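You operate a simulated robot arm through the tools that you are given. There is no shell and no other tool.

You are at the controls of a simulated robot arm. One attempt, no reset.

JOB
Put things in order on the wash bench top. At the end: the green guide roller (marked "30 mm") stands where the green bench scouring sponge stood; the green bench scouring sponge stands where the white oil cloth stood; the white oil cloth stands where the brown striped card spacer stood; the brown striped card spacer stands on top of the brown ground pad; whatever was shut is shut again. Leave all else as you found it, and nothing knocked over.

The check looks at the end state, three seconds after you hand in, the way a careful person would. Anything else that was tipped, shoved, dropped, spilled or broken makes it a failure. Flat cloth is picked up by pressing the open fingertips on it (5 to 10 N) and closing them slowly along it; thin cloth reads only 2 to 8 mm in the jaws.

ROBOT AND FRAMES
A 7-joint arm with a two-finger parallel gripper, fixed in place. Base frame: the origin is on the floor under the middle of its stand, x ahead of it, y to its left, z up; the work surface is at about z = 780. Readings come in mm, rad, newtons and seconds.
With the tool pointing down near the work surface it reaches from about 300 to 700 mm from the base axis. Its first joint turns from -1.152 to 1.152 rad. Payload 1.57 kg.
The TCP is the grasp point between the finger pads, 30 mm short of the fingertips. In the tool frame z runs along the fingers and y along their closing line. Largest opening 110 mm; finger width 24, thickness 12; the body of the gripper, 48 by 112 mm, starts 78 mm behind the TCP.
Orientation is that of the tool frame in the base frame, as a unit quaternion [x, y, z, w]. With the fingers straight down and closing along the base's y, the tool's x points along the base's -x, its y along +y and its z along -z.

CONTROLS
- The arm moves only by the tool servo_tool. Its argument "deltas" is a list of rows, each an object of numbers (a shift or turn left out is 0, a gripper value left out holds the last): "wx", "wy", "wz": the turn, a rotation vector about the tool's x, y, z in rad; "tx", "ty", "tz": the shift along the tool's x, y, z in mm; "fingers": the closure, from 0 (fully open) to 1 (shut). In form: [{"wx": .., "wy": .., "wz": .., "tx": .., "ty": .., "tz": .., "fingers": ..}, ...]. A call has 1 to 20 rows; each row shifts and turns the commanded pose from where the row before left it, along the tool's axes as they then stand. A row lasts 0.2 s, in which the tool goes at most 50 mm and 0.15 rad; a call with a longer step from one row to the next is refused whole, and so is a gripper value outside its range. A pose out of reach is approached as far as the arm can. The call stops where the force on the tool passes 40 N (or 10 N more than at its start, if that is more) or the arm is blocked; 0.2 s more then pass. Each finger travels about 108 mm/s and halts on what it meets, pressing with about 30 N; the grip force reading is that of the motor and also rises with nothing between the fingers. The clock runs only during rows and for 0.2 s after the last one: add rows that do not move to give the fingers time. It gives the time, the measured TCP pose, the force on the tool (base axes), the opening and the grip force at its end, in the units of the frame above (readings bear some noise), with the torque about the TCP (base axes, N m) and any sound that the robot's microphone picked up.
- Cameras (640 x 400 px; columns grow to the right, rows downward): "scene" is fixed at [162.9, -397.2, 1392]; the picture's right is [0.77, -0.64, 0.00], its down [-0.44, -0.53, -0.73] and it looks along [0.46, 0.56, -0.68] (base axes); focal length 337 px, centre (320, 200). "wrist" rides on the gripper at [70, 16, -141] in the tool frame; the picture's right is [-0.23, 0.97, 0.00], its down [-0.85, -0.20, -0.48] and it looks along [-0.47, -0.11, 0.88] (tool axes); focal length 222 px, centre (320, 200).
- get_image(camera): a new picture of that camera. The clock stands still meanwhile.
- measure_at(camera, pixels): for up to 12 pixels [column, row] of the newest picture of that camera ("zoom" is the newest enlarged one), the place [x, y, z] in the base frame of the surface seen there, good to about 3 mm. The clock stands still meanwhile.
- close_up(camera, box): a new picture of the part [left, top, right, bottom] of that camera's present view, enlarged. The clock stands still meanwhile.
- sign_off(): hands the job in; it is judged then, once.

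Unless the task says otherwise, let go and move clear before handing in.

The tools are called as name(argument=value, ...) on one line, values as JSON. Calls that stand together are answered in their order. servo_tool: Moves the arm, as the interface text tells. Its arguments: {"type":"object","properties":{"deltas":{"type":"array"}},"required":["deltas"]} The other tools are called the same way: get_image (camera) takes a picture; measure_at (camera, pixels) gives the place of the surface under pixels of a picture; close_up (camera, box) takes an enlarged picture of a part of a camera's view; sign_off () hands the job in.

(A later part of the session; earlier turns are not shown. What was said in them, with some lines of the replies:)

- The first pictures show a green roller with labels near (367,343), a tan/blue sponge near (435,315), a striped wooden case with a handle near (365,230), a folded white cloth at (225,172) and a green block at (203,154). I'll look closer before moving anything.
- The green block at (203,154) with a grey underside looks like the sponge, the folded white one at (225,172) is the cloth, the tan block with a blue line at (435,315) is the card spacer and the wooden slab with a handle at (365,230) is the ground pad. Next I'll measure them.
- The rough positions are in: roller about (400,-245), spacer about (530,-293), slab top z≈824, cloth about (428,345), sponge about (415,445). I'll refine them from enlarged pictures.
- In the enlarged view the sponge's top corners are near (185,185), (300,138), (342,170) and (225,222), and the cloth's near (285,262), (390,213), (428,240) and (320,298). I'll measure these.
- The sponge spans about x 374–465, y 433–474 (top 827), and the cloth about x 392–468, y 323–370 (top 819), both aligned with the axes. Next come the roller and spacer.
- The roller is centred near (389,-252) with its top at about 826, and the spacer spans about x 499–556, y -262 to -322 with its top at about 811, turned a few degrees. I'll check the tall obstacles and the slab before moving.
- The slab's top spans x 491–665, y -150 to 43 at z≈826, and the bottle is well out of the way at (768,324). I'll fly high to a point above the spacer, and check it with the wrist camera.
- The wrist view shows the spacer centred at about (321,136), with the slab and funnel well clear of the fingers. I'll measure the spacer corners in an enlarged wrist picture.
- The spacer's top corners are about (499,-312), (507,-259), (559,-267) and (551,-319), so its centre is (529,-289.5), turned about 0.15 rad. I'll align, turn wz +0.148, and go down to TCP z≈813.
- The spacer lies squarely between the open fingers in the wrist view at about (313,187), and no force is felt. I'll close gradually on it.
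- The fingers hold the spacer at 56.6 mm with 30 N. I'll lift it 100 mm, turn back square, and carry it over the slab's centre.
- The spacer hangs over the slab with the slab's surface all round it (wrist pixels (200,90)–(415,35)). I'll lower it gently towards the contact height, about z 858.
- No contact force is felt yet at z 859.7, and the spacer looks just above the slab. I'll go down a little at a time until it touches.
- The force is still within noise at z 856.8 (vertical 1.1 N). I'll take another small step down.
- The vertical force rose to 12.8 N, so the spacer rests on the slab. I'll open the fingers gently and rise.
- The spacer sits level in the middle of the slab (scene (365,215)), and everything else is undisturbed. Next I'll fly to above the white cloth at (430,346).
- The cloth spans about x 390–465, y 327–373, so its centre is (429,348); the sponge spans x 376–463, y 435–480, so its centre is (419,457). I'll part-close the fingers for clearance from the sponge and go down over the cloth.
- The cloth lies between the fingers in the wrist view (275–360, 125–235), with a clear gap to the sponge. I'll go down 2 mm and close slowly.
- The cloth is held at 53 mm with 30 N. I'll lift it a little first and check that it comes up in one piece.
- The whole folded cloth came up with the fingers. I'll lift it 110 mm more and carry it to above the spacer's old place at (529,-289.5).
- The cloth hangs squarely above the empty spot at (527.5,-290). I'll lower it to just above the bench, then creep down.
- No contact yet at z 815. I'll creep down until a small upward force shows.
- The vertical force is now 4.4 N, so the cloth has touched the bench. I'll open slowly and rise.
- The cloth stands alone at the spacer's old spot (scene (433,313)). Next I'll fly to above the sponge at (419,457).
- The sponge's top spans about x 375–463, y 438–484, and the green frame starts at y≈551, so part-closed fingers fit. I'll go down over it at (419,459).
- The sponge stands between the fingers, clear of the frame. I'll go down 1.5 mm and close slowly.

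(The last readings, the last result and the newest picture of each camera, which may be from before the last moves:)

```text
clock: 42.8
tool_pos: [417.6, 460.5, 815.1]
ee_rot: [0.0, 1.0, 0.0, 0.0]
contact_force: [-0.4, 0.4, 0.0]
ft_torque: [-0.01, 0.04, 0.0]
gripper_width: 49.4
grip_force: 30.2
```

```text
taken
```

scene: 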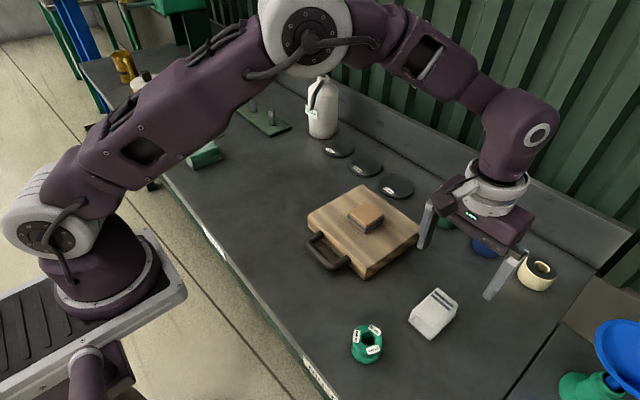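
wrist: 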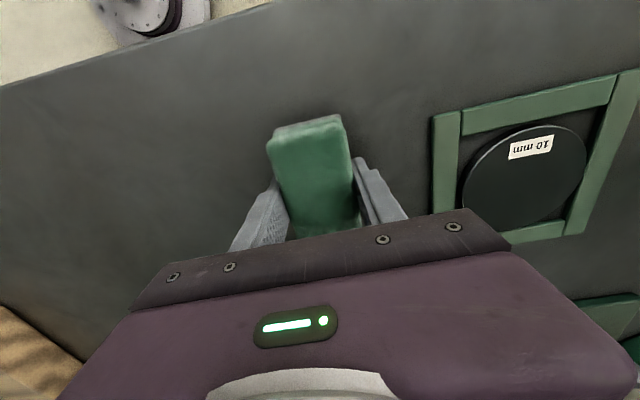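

The sponge is held at 49 mm with 30 N. I'll lift it 60 mm and move it to the cloth's old place at (429,348.5).

servo_tool(deltas=[{"tz": -8}, {"tz": -12}, {"tz": -20}, {"tz": -20}, {"tx": -3.5, "ty": -37}, {"tx": -3.5, "ty": -37}, {"tx": -3.5, "ty": -37}, {}])

close_up(camera="scene", box=[130, 70, 290, 200])

get_image(camera="wrist")

```text
clock: 44.6
tool_pos: [428.1, 347.0, 872.8]
ee_rot: [0.0, 1.0, 0.001, 0.0]
contact_force: [-0.5, -0.4, -0.8]
ft_torque: [0.01, -0.02, 0.01]
gripper_width: 49.2
grip_force: 30.1
```

```text
3.08 times, centred on (210, 135) of scene
```

zoom: 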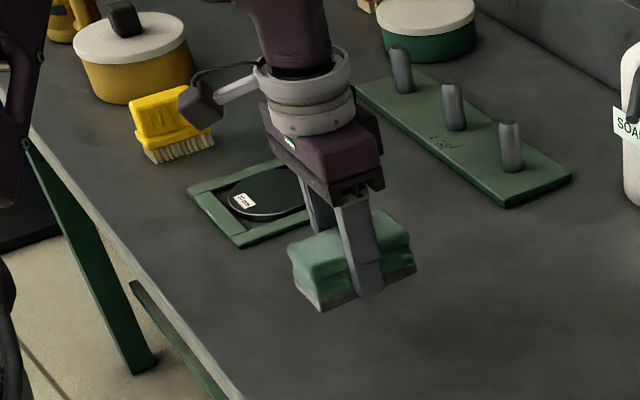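

```text
taken
```

wrist: 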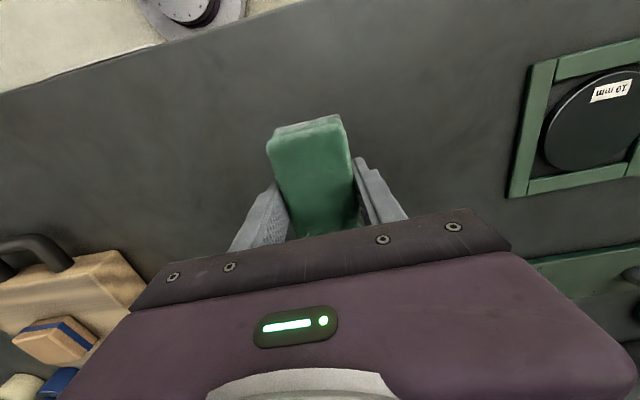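

The sponge hangs over the cloth's old spot with nothing beneath it. I'll lower it and creep to contact.

servo_tool(deltas=[{"ty": 1, "tz": 25}, {"tz": 18}, {"tz": 9}, {"tz": 4}, {"tz": 1.5}, {"tz": 1}, {}])

```text
clock: 46.2
tool_pos: [429.0, 349.1, 815.4]
ee_rot: [0.001, 1.0, 0.001, 0.0]
contact_force: [-0.4, -0.6, 0.3]
ft_torque: [-0.02, 0.03, -0.01]
gripper_width: 49.0
grip_force: 29.8
```

servo_tool(deltas=[{"tz": 0.8}, {"tz": 0.7}, {}])

```text
clock: 47.0
tool_pos: [429.3, 349.5, 814.2]
ee_rot: [0.001, 1.0, 0.0, 0.001]
contact_force: [0.5, -0.4, -0.3]
ft_torque: [-0.04, 0.0, 0.02]
gripper_width: 49.1
grip_force: 30.4
```

The force is still just noise at z 814.2. I'll take another small step.

servo_tool(deltas=[{"tz": 0.8}, {}])

```text
clock: 47.6
tool_pos: [429.7, 349.2, 814.2]
ee_rot: [0.0, 1.0, 0.0, 0.0]
contact_force: [-1.7, -0.7, 6.3]
ft_torque: [-0.04, 0.0, -0.01]
gripper_width: 49.3
grip_force: 29.7
```

The upward force is 6.3 N, so the sponge touches the bench. I'll open slowly and rise.

servo_tool(deltas=[{"fingers": 0.54}, {"fingers": 0.48}, {"fingers": 0.4}, {"fingers": 0.3}, {"fingers": 0.15}, {"fingers": 0}, {}, {"tz": -15}, {"tz": -30}, {"tz": -45}, {"tz": -45}, {"tz": -20}, {}])

get_image(camera="wrist")

get_image(camera="scene")

```text
clock: 50.4
tool_pos: [426.6, 348.7, 971.4]
ee_rot: [0.001, 1.0, 0.0, 0.0]
contact_force: [0.6, 0.3, 0.5]
ft_torque: [0.0, -0.01, 0.03]
gripper_width: 110.0
grip_force: 0.1
```

```text
taken
```

wrist: 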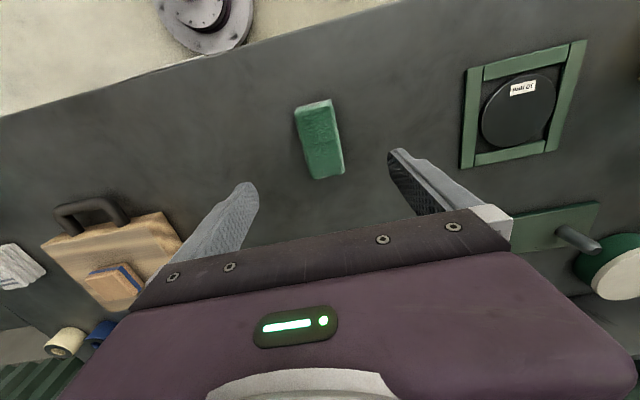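

```text
taken
```

scene: 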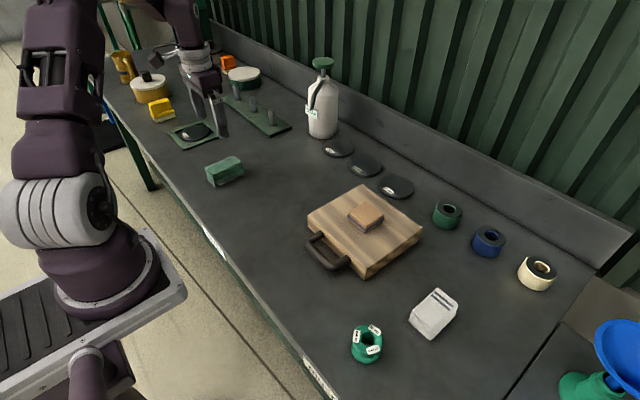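

The sponge stands at the cloth's old spot (scene (225,172)). Next I'll fly to above the green roller near (389,-252).

servo_tool(deltas=[{"tx": 2.5, "ty": -40}, {"tx": 2.5, "ty": -40}, {"tx": 2.5, "ty": -40}, {"tx": 2.5, "ty": -40}, {"tx": 2.5, "ty": -40}, {"tx": 2.5, "ty": -40}, {"tx": 2.5, "ty": -40}, {"tx": 2.5, "ty": -40}, {"tx": 2.5, "ty": -40}, {"tx": 2.5, "ty": -40}, {"tx": 2.5, "ty": -40}, {"tx": 2.5, "ty": -40}, {"tx": 2.5, "ty": -40}, {"tx": 2.5, "ty": -40}, {"tx": 2.5, "ty": -40}, {}, {}])

get_image(camera="wrist")

close_up(camera="wrist", box=[270, 80, 390, 180])

```text
clock: 54.0
tool_pos: [392.3, -251.3, 968.0]
ee_rot: [0.001, 1.0, 0.0, -0.001]
contact_force: [1.0, 0.1, -0.6]
ft_torque: [-0.03, -0.01, 0.05]
gripper_width: 109.7
grip_force: 0.1
```

```text
taken
```

wrist: 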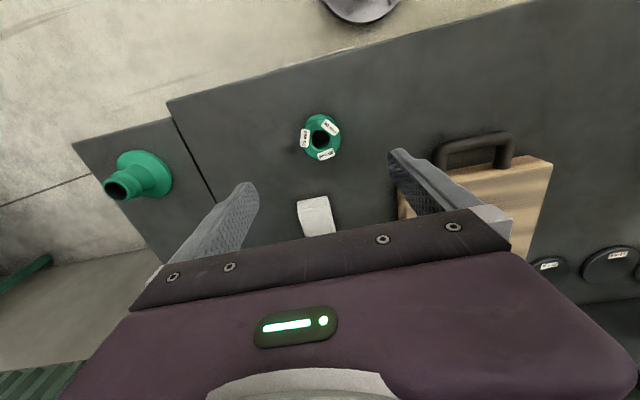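

```text
4.00 times, centred on (330, 130) of wrist
```

zoom: 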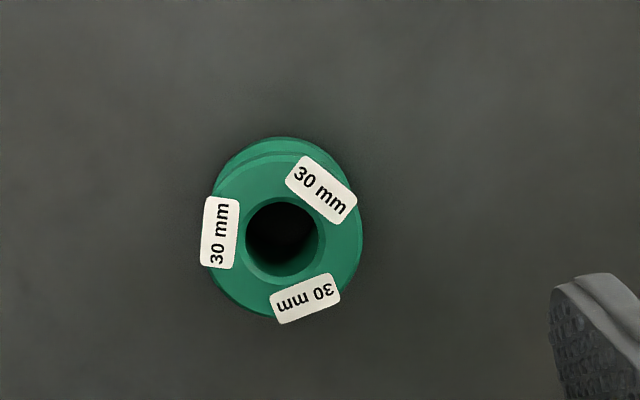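

The roller's top ring is centred about (284,237) in the enlarged wrist picture. I'll measure its rim.

measure_at(camera="zoom", pixels=[[206, 235], [356, 240], [284, 160], [275, 310], [222, 190], [345, 290], [240, 290], [335, 180], [284, 237], [285, 142], [286, 192], [284, 282]])

```text
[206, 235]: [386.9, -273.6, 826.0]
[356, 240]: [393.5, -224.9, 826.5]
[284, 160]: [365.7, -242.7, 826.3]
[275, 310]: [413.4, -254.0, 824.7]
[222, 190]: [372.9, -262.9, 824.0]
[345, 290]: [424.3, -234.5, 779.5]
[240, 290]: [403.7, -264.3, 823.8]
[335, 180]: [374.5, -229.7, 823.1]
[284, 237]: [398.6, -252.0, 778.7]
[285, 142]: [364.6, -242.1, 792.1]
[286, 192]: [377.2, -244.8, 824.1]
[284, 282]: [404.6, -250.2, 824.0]
```

The roller's centre is about (390,-250) with a 49 mm top flange at z 826. I'll centre on it and go down with the fingers fully open.

servo_tool(deltas=[{"tx": 1.8, "ty": 1}, {"tz": 35}, {"tz": 35}, {"tz": 35}, {"tz": 25}, {"tz": 15}, {"tz": 6}, {"tz": 2}, {}])

get_image(camera="wrist")

close_up(camera="scene", box=[300, 250, 480, 390])

```text
clock: 56.0
tool_pos: [389.5, -249.9, 815.8]
ee_rot: [0.0, 1.0, 0.0, 0.0]
contact_force: [-0.3, 0.7, 0.1]
ft_torque: [0.03, 0.01, 0.0]
gripper_width: 109.9
grip_force: 0.0
```

```text
taken
```

wrist: 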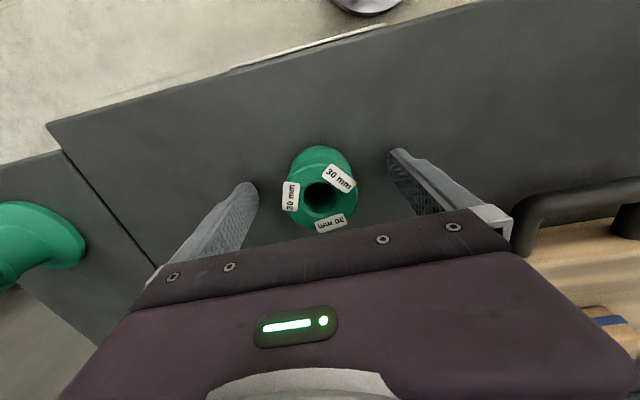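

```text
2.86 times, centred on (390, 320) of scene
```

zoom: 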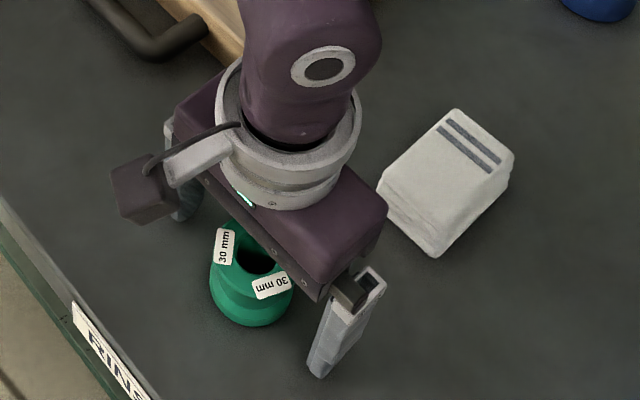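

The roller is centred between the fingers, clear of the slab handle and cloth. I'll close slowly on it.

servo_tool(deltas=[{"tz": 1, "fingers": 0.2}, {"fingers": 0.35}, {"fingers": 0.45}, {"fingers": 0.52}, {"fingers": 0.58}, {"fingers": 0.64}, {"fingers": 0.7}, {"fingers": 0.75}, {"fingers": 0.75}, {"fingers": 0.75}])

get_image(camera="wrist")

close_up(camera="scene", box=[300, 250, 480, 390])

```text
clock: 58.2
tool_pos: [388.9, -250.6, 816.0]
ee_rot: [-0.001, 1.0, 0.0, 0.001]
contact_force: [1.1, -0.6, 1.1]
ft_torque: [-0.01, 0.02, 0.01]
gripper_width: 50.9
grip_force: 30.2
```

```text
taken
```

wrist: 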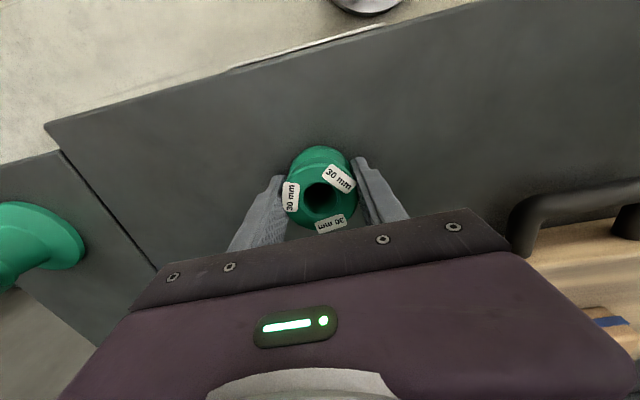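

```text
2.86 times, centred on (390, 320) of scene
```

zoom: 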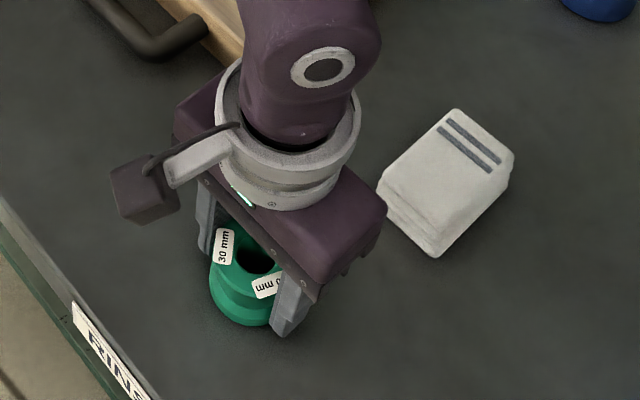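

The roller is held at 50.9 mm with 30 N. I'll lift it straight up and check that it hangs level.

servo_tool(deltas=[{"tz": -6}, {"tz": -12}, {"tz": -22}, {"tz": -40}, {"tz": -40}, {"tz": -30}, {}])

get_image(camera="wrist")

close_up(camera="scene", box=[270, 180, 480, 360])

```text
clock: 59.8
tool_pos: [387.3, -250.1, 965.8]
ee_rot: [-0.001, 1.0, 0.0, 0.0]
contact_force: [-0.5, 0.0, -0.7]
ft_torque: [0.02, 0.02, -0.03]
gripper_width: 50.8
grip_force: 30.0
```

```text
taken
```

wrist: 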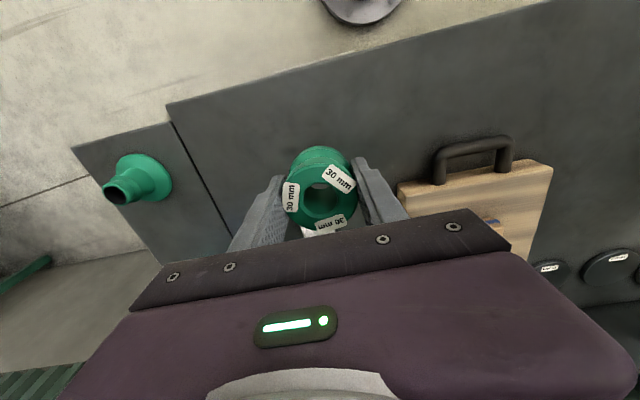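

```text
2.22 times, centred on (375, 270) of scene
```

zoom: 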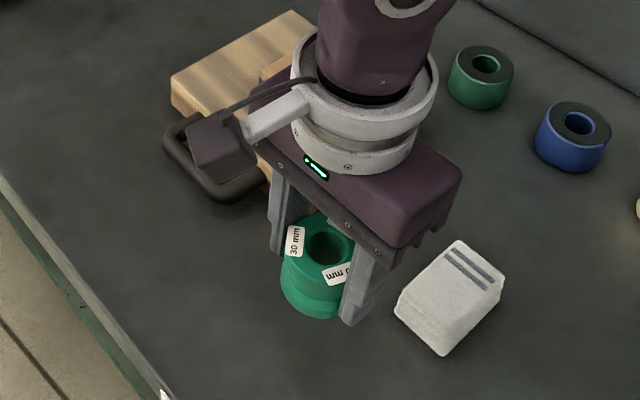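

The roller hangs upright between the fingers. I'll carry it to above the sponge's old place at (419,459).

servo_tool(deltas=[{"tx": -1.67, "ty": 39.4}, {"tx": -1.67, "ty": 39.4}, {"tx": -1.67, "ty": 39.4}, {"tx": -1.67, "ty": 39.4}, {"tx": -1.67, "ty": 39.4}, {"tx": -1.67, "ty": 39.4}, {"tx": -1.67, "ty": 39.4}, {"tx": -1.67, "ty": 39.4}, {"tx": -1.67, "ty": 39.4}, {"tx": -1.67, "ty": 39.4}, {"tx": -1.67, "ty": 39.4}, {"tx": -1.67, "ty": 39.4}, {"tx": -1.67, "ty": 39.4}, {"tx": -1.67, "ty": 39.4}, {"tx": -1.67, "ty": 39.4}, {"tx": -1.67, "ty": 39.4}, {"tx": -1.67, "ty": 39.4}, {"tx": -1.67, "ty": 39.4}, {}, {}])

get_image(camera="wrist")

get_image(camera="scene")

```text
clock: 64.0
tool_pos: [420.3, 462.2, 964.5]
ee_rot: [0.0, 1.0, 0.001, 0.0]
contact_force: [0.2, 0.0, -1.4]
ft_torque: [0.02, 0.01, 0.0]
gripper_width: 50.6
grip_force: 30.0
```

```text
taken
```

wrist: 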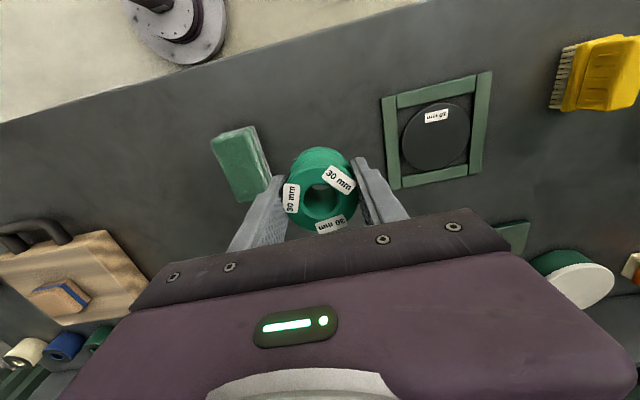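

```text
taken
```

scene: 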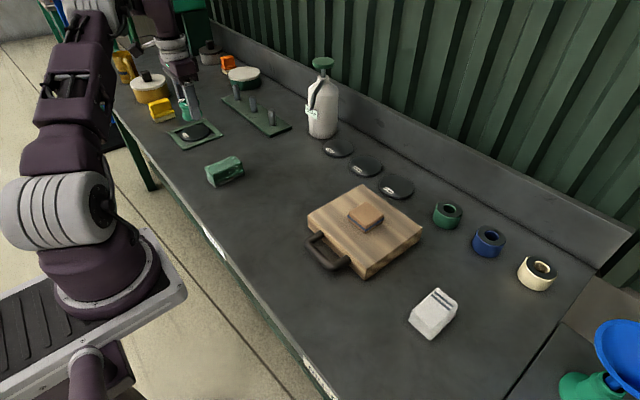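

I'll read the pose again without moving before lowering, since the readings are noisy.

servo_tool(deltas=[{}])

```text
clock: 64.4
tool_pos: [419.2, 462.2, 963.8]
ee_rot: [0.0, 1.0, 0.0, 0.0]
contact_force: [0.6, -0.6, -1.3]
ft_torque: [-0.02, 0.0, -0.02]
gripper_width: 50.5
grip_force: 29.8
```

The pose is steady at (419,462), so I'll shift 2.5 mm in -y and lower towards the bench.

servo_tool(deltas=[{"tx": 0.8, "ty": -2.7, "tz": 30}, {"tz": 40}, {"tz": 35}, {"tz": 20}, {"tz": 11}, {"tz": 6}, {"tz": 2}, {"tz": 1}, {}])

close_up(camera="scene", box=[130, 70, 290, 200])

get_image(camera="wrist")

```text
clock: 66.4
tool_pos: [418.5, 456.0, 819.9]
ee_rot: [0.0, 1.0, 0.0, 0.0]
contact_force: [0.1, 0.8, -2.0]
ft_torque: [0.02, -0.01, 0.04]
gripper_width: 51.0
grip_force: 30.1
```

```text
3.08 times, centred on (210, 135) of scene
```

zoom: 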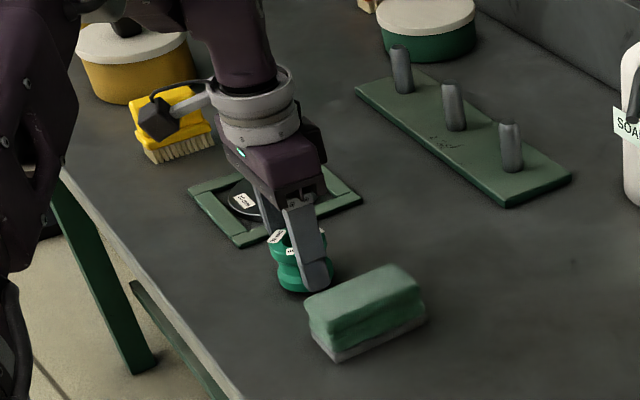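

```text
taken
```

wrist: 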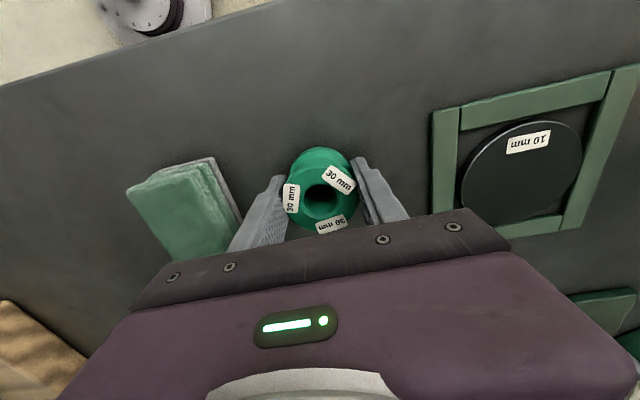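

The roller is near the bench at z≈820 with no contact yet. I'll creep down.

servo_tool(deltas=[{"tz": 1.2}, {"tz": 1}, {"tz": 0.8}, {}])

```text
clock: 67.4
tool_pos: [419.6, 456.3, 816.2]
ee_rot: [0.0, 1.0, 0.0, 0.0]
contact_force: [0.2, 0.1, -2.0]
ft_torque: [0.03, 0.0, -0.02]
gripper_width: 50.8
grip_force: 29.9
```

The reading says y 456.3, so I'll nudge 1.5 mm in +y while still in the air and keep creeping down.

servo_tool(deltas=[{"ty": 1.5}, {"tz": 0.8}, {}])

```text
clock: 68.2
tool_pos: [420.2, 458.4, 815.2]
ee_rot: [0.0, 1.0, 0.0, 0.0]
contact_force: [0.0, 0.1, -2.2]
ft_torque: [-0.03, -0.04, 0.0]
gripper_width: 50.7
grip_force: 30.2
```

servo_tool(deltas=[{"tz": 0.7}, {}])

```text
clock: 68.8
tool_pos: [419.9, 457.6, 815.6]
ee_rot: [0.0, 1.0, 0.0, 0.0]
contact_force: [0.1, -0.2, -1.7]
ft_torque: [-0.02, 0.03, -0.01]
gripper_width: 50.8
grip_force: 30.1
```

The vertical force is still -1.7 N, which is just the roller's weight. I'll take another step down.

servo_tool(deltas=[{"tz": 0.7}, {}])

```text
clock: 69.4
tool_pos: [419.9, 459.2, 815.0]
ee_rot: [0.001, 1.0, 0.001, 0.001]
contact_force: [-0.1, -1.7, 11.9]
ft_torque: [-0.29, 0.08, -0.03]
gripper_width: 50.2
grip_force: 30.1
```

The upward force is 11.9 N, so the roller is on the bench. I'll ease off slightly, open slowly to about 88 mm and rise.

servo_tool(deltas=[{"tz": -0.4}, {"fingers": 0.53}, {"fingers": 0.48}, {"fingers": 0.4}, {"fingers": 0.3}, {"fingers": 0.2}, {}, {"tz": -15}, {"tz": -30}, {"tz": -45}, {"tz": -45}, {"tz": -30}, {}])

get_image(camera="wrist")

close_up(camera="wrist", box=[200, 60, 400, 200])

```text
clock: 72.2
tool_pos: [417.7, 457.3, 980.9]
ee_rot: [0.0, 1.0, 0.001, 0.0]
contact_force: [0.4, 0.3, 1.0]
ft_torque: [-0.01, 0.02, 0.0]
gripper_width: 87.8
grip_force: 0.1
```

```text
taken
```

wrist: 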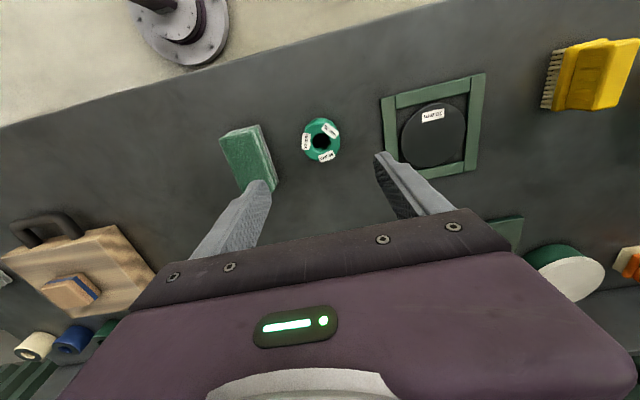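

```text
2.86 times, centred on (300, 130) of wrist
```

zoom: 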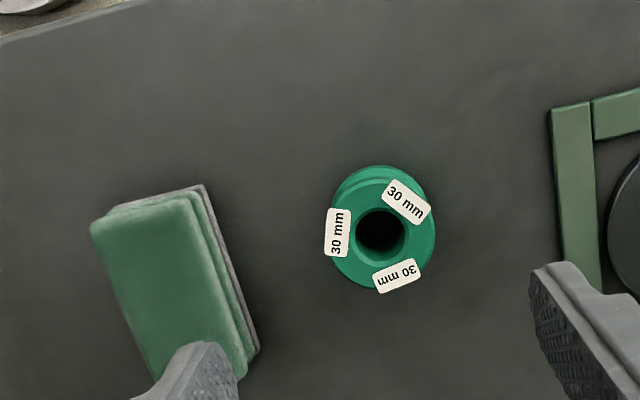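

The roller stands upright in the sponge's old spot (enlarged (382,230)). I'll measure it, then move the arm up and away for a last look.

measure_at(camera="zoom", pixels=[[330, 232], [431, 235], [384, 180], [378, 285], [100, 222], [185, 200], [380, 210], [382, 255]])

servo_tool(deltas=[{"ty": -40, "tz": -10}, {"ty": -40, "tz": -20}, {"ty": -40, "tz": -20}, {"ty": -40, "tz": -20}, {"ty": -40, "tz": -20}, {"ty": -40, "tz": -20}, {"ty": -40, "fingers": 0}, {}])

get_image(camera="scene")

get_image(camera="wrist")

```text
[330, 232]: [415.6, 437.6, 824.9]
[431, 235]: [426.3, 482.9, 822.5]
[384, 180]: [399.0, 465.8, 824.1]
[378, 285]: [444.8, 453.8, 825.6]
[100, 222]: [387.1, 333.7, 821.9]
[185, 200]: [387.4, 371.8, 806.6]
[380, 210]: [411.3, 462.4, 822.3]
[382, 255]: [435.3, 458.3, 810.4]
```

```text
clock: 74.0
tool_pos: [419.3, 177.1, 1089.3]
ee_rot: [0.0, 1.0, 0.0, 0.0]
contact_force: [-1.1, 0.3, 0.2]
ft_torque: [-0.01, -0.01, 0.03]
gripper_width: 109.8
grip_force: 0.0
```

```text
taken
```

scene: 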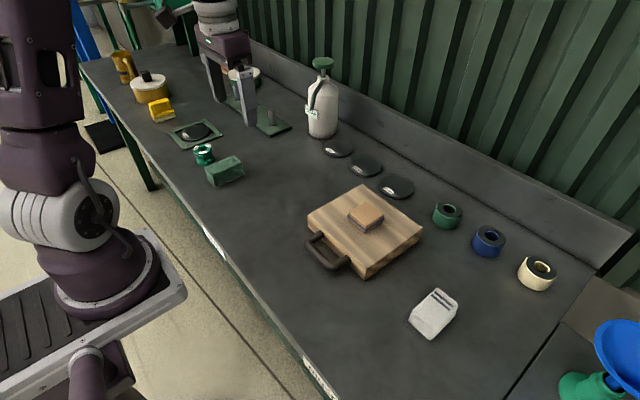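

```text
taken
```

wrist: 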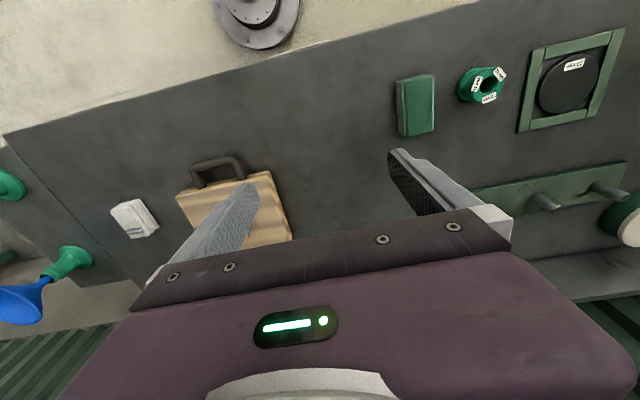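

Everything stands upright: the roller at (204,153), the sponge at (225,171), the cloth at (433,313) and the spacer on the slab at (366,214). I'll make a last check on enlarged pictures.

close_up(camera="scene", box=[130, 90, 290, 210])

close_up(camera="scene", box=[290, 170, 490, 380])

measure_at(camera="scene", pixels=[[365, 190], [420, 232], [366, 268], [308, 215], [366, 205], [410, 320], [435, 291], [457, 302], [435, 337], [432, 310], [206, 170], [240, 160]])

```text
3.33 times, centred on (210, 150) of scene
```

zoom: 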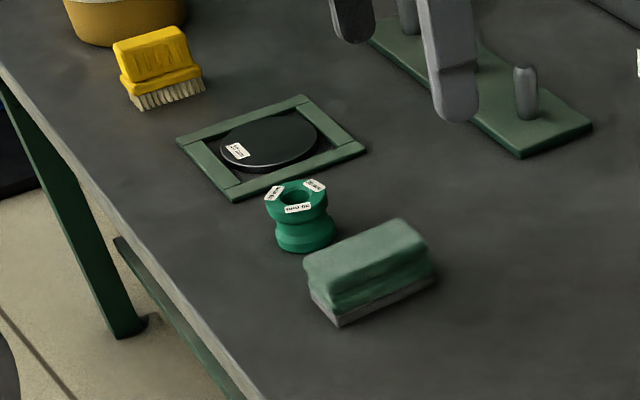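

```text
1.90 times, centred on (390, 275) of scene
```

zoom: 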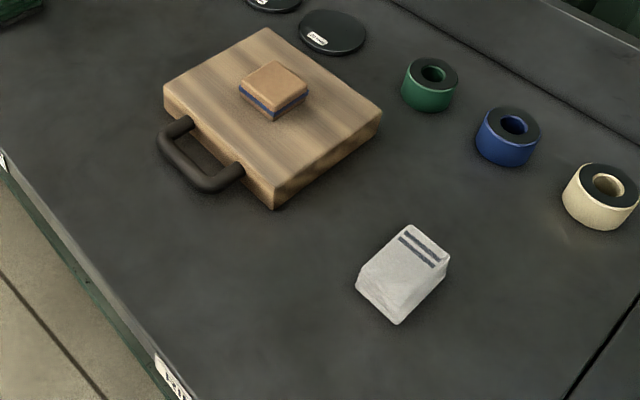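

```text
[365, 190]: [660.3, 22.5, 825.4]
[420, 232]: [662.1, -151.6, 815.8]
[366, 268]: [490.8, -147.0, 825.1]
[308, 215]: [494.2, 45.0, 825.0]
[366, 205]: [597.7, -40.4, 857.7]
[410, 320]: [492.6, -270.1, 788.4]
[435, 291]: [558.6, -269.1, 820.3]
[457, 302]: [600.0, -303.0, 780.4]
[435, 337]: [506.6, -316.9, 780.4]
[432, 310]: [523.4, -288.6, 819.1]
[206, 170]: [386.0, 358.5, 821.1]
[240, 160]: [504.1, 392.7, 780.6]
```

The enlarged pictures show all four items upright and in their new places: the roller by the frame at (300,215), the sponge at (370,272), the cloth at (403,274) and the spacer flat on the slab at (272,90). The slab hasn't moved, nothing was opened and the gripper is clear, so I'm handing in.

sign_off()

```text
The job is handed in.
```

The bench is rearranged as asked and I've handed the job in; I don't have the result of the check yet. The final pictures and measurements show all four items upright:

| Item | Now stands | Measured position (x, y, mm) |
|---|---|---|
| Green "30 mm" guide roller | where the sponge stood | about (421, 460); sponge was at about (419, 459) |
| Green scouring sponge | where the white oil cloth stood | set down at about (429, 349); cloth was at about (429, 348) |
| White oil cloth | where the card spacer stood | set down at about (529, -288.5); spacer was at about (529, -289.5) |
| Brown striped card spacer | flat in the middle of the ground pad | about (577, -53) |

I took the wooden slab with the handle to be the ground pad, and the tan block with the blue line to be the card spacer. The slab hasn't moved, and nothing else looks disturbed in the final pictures. I found nothing shut that needed opening, so nothing had to be closed again. The gripper is open and well clear of the bench.
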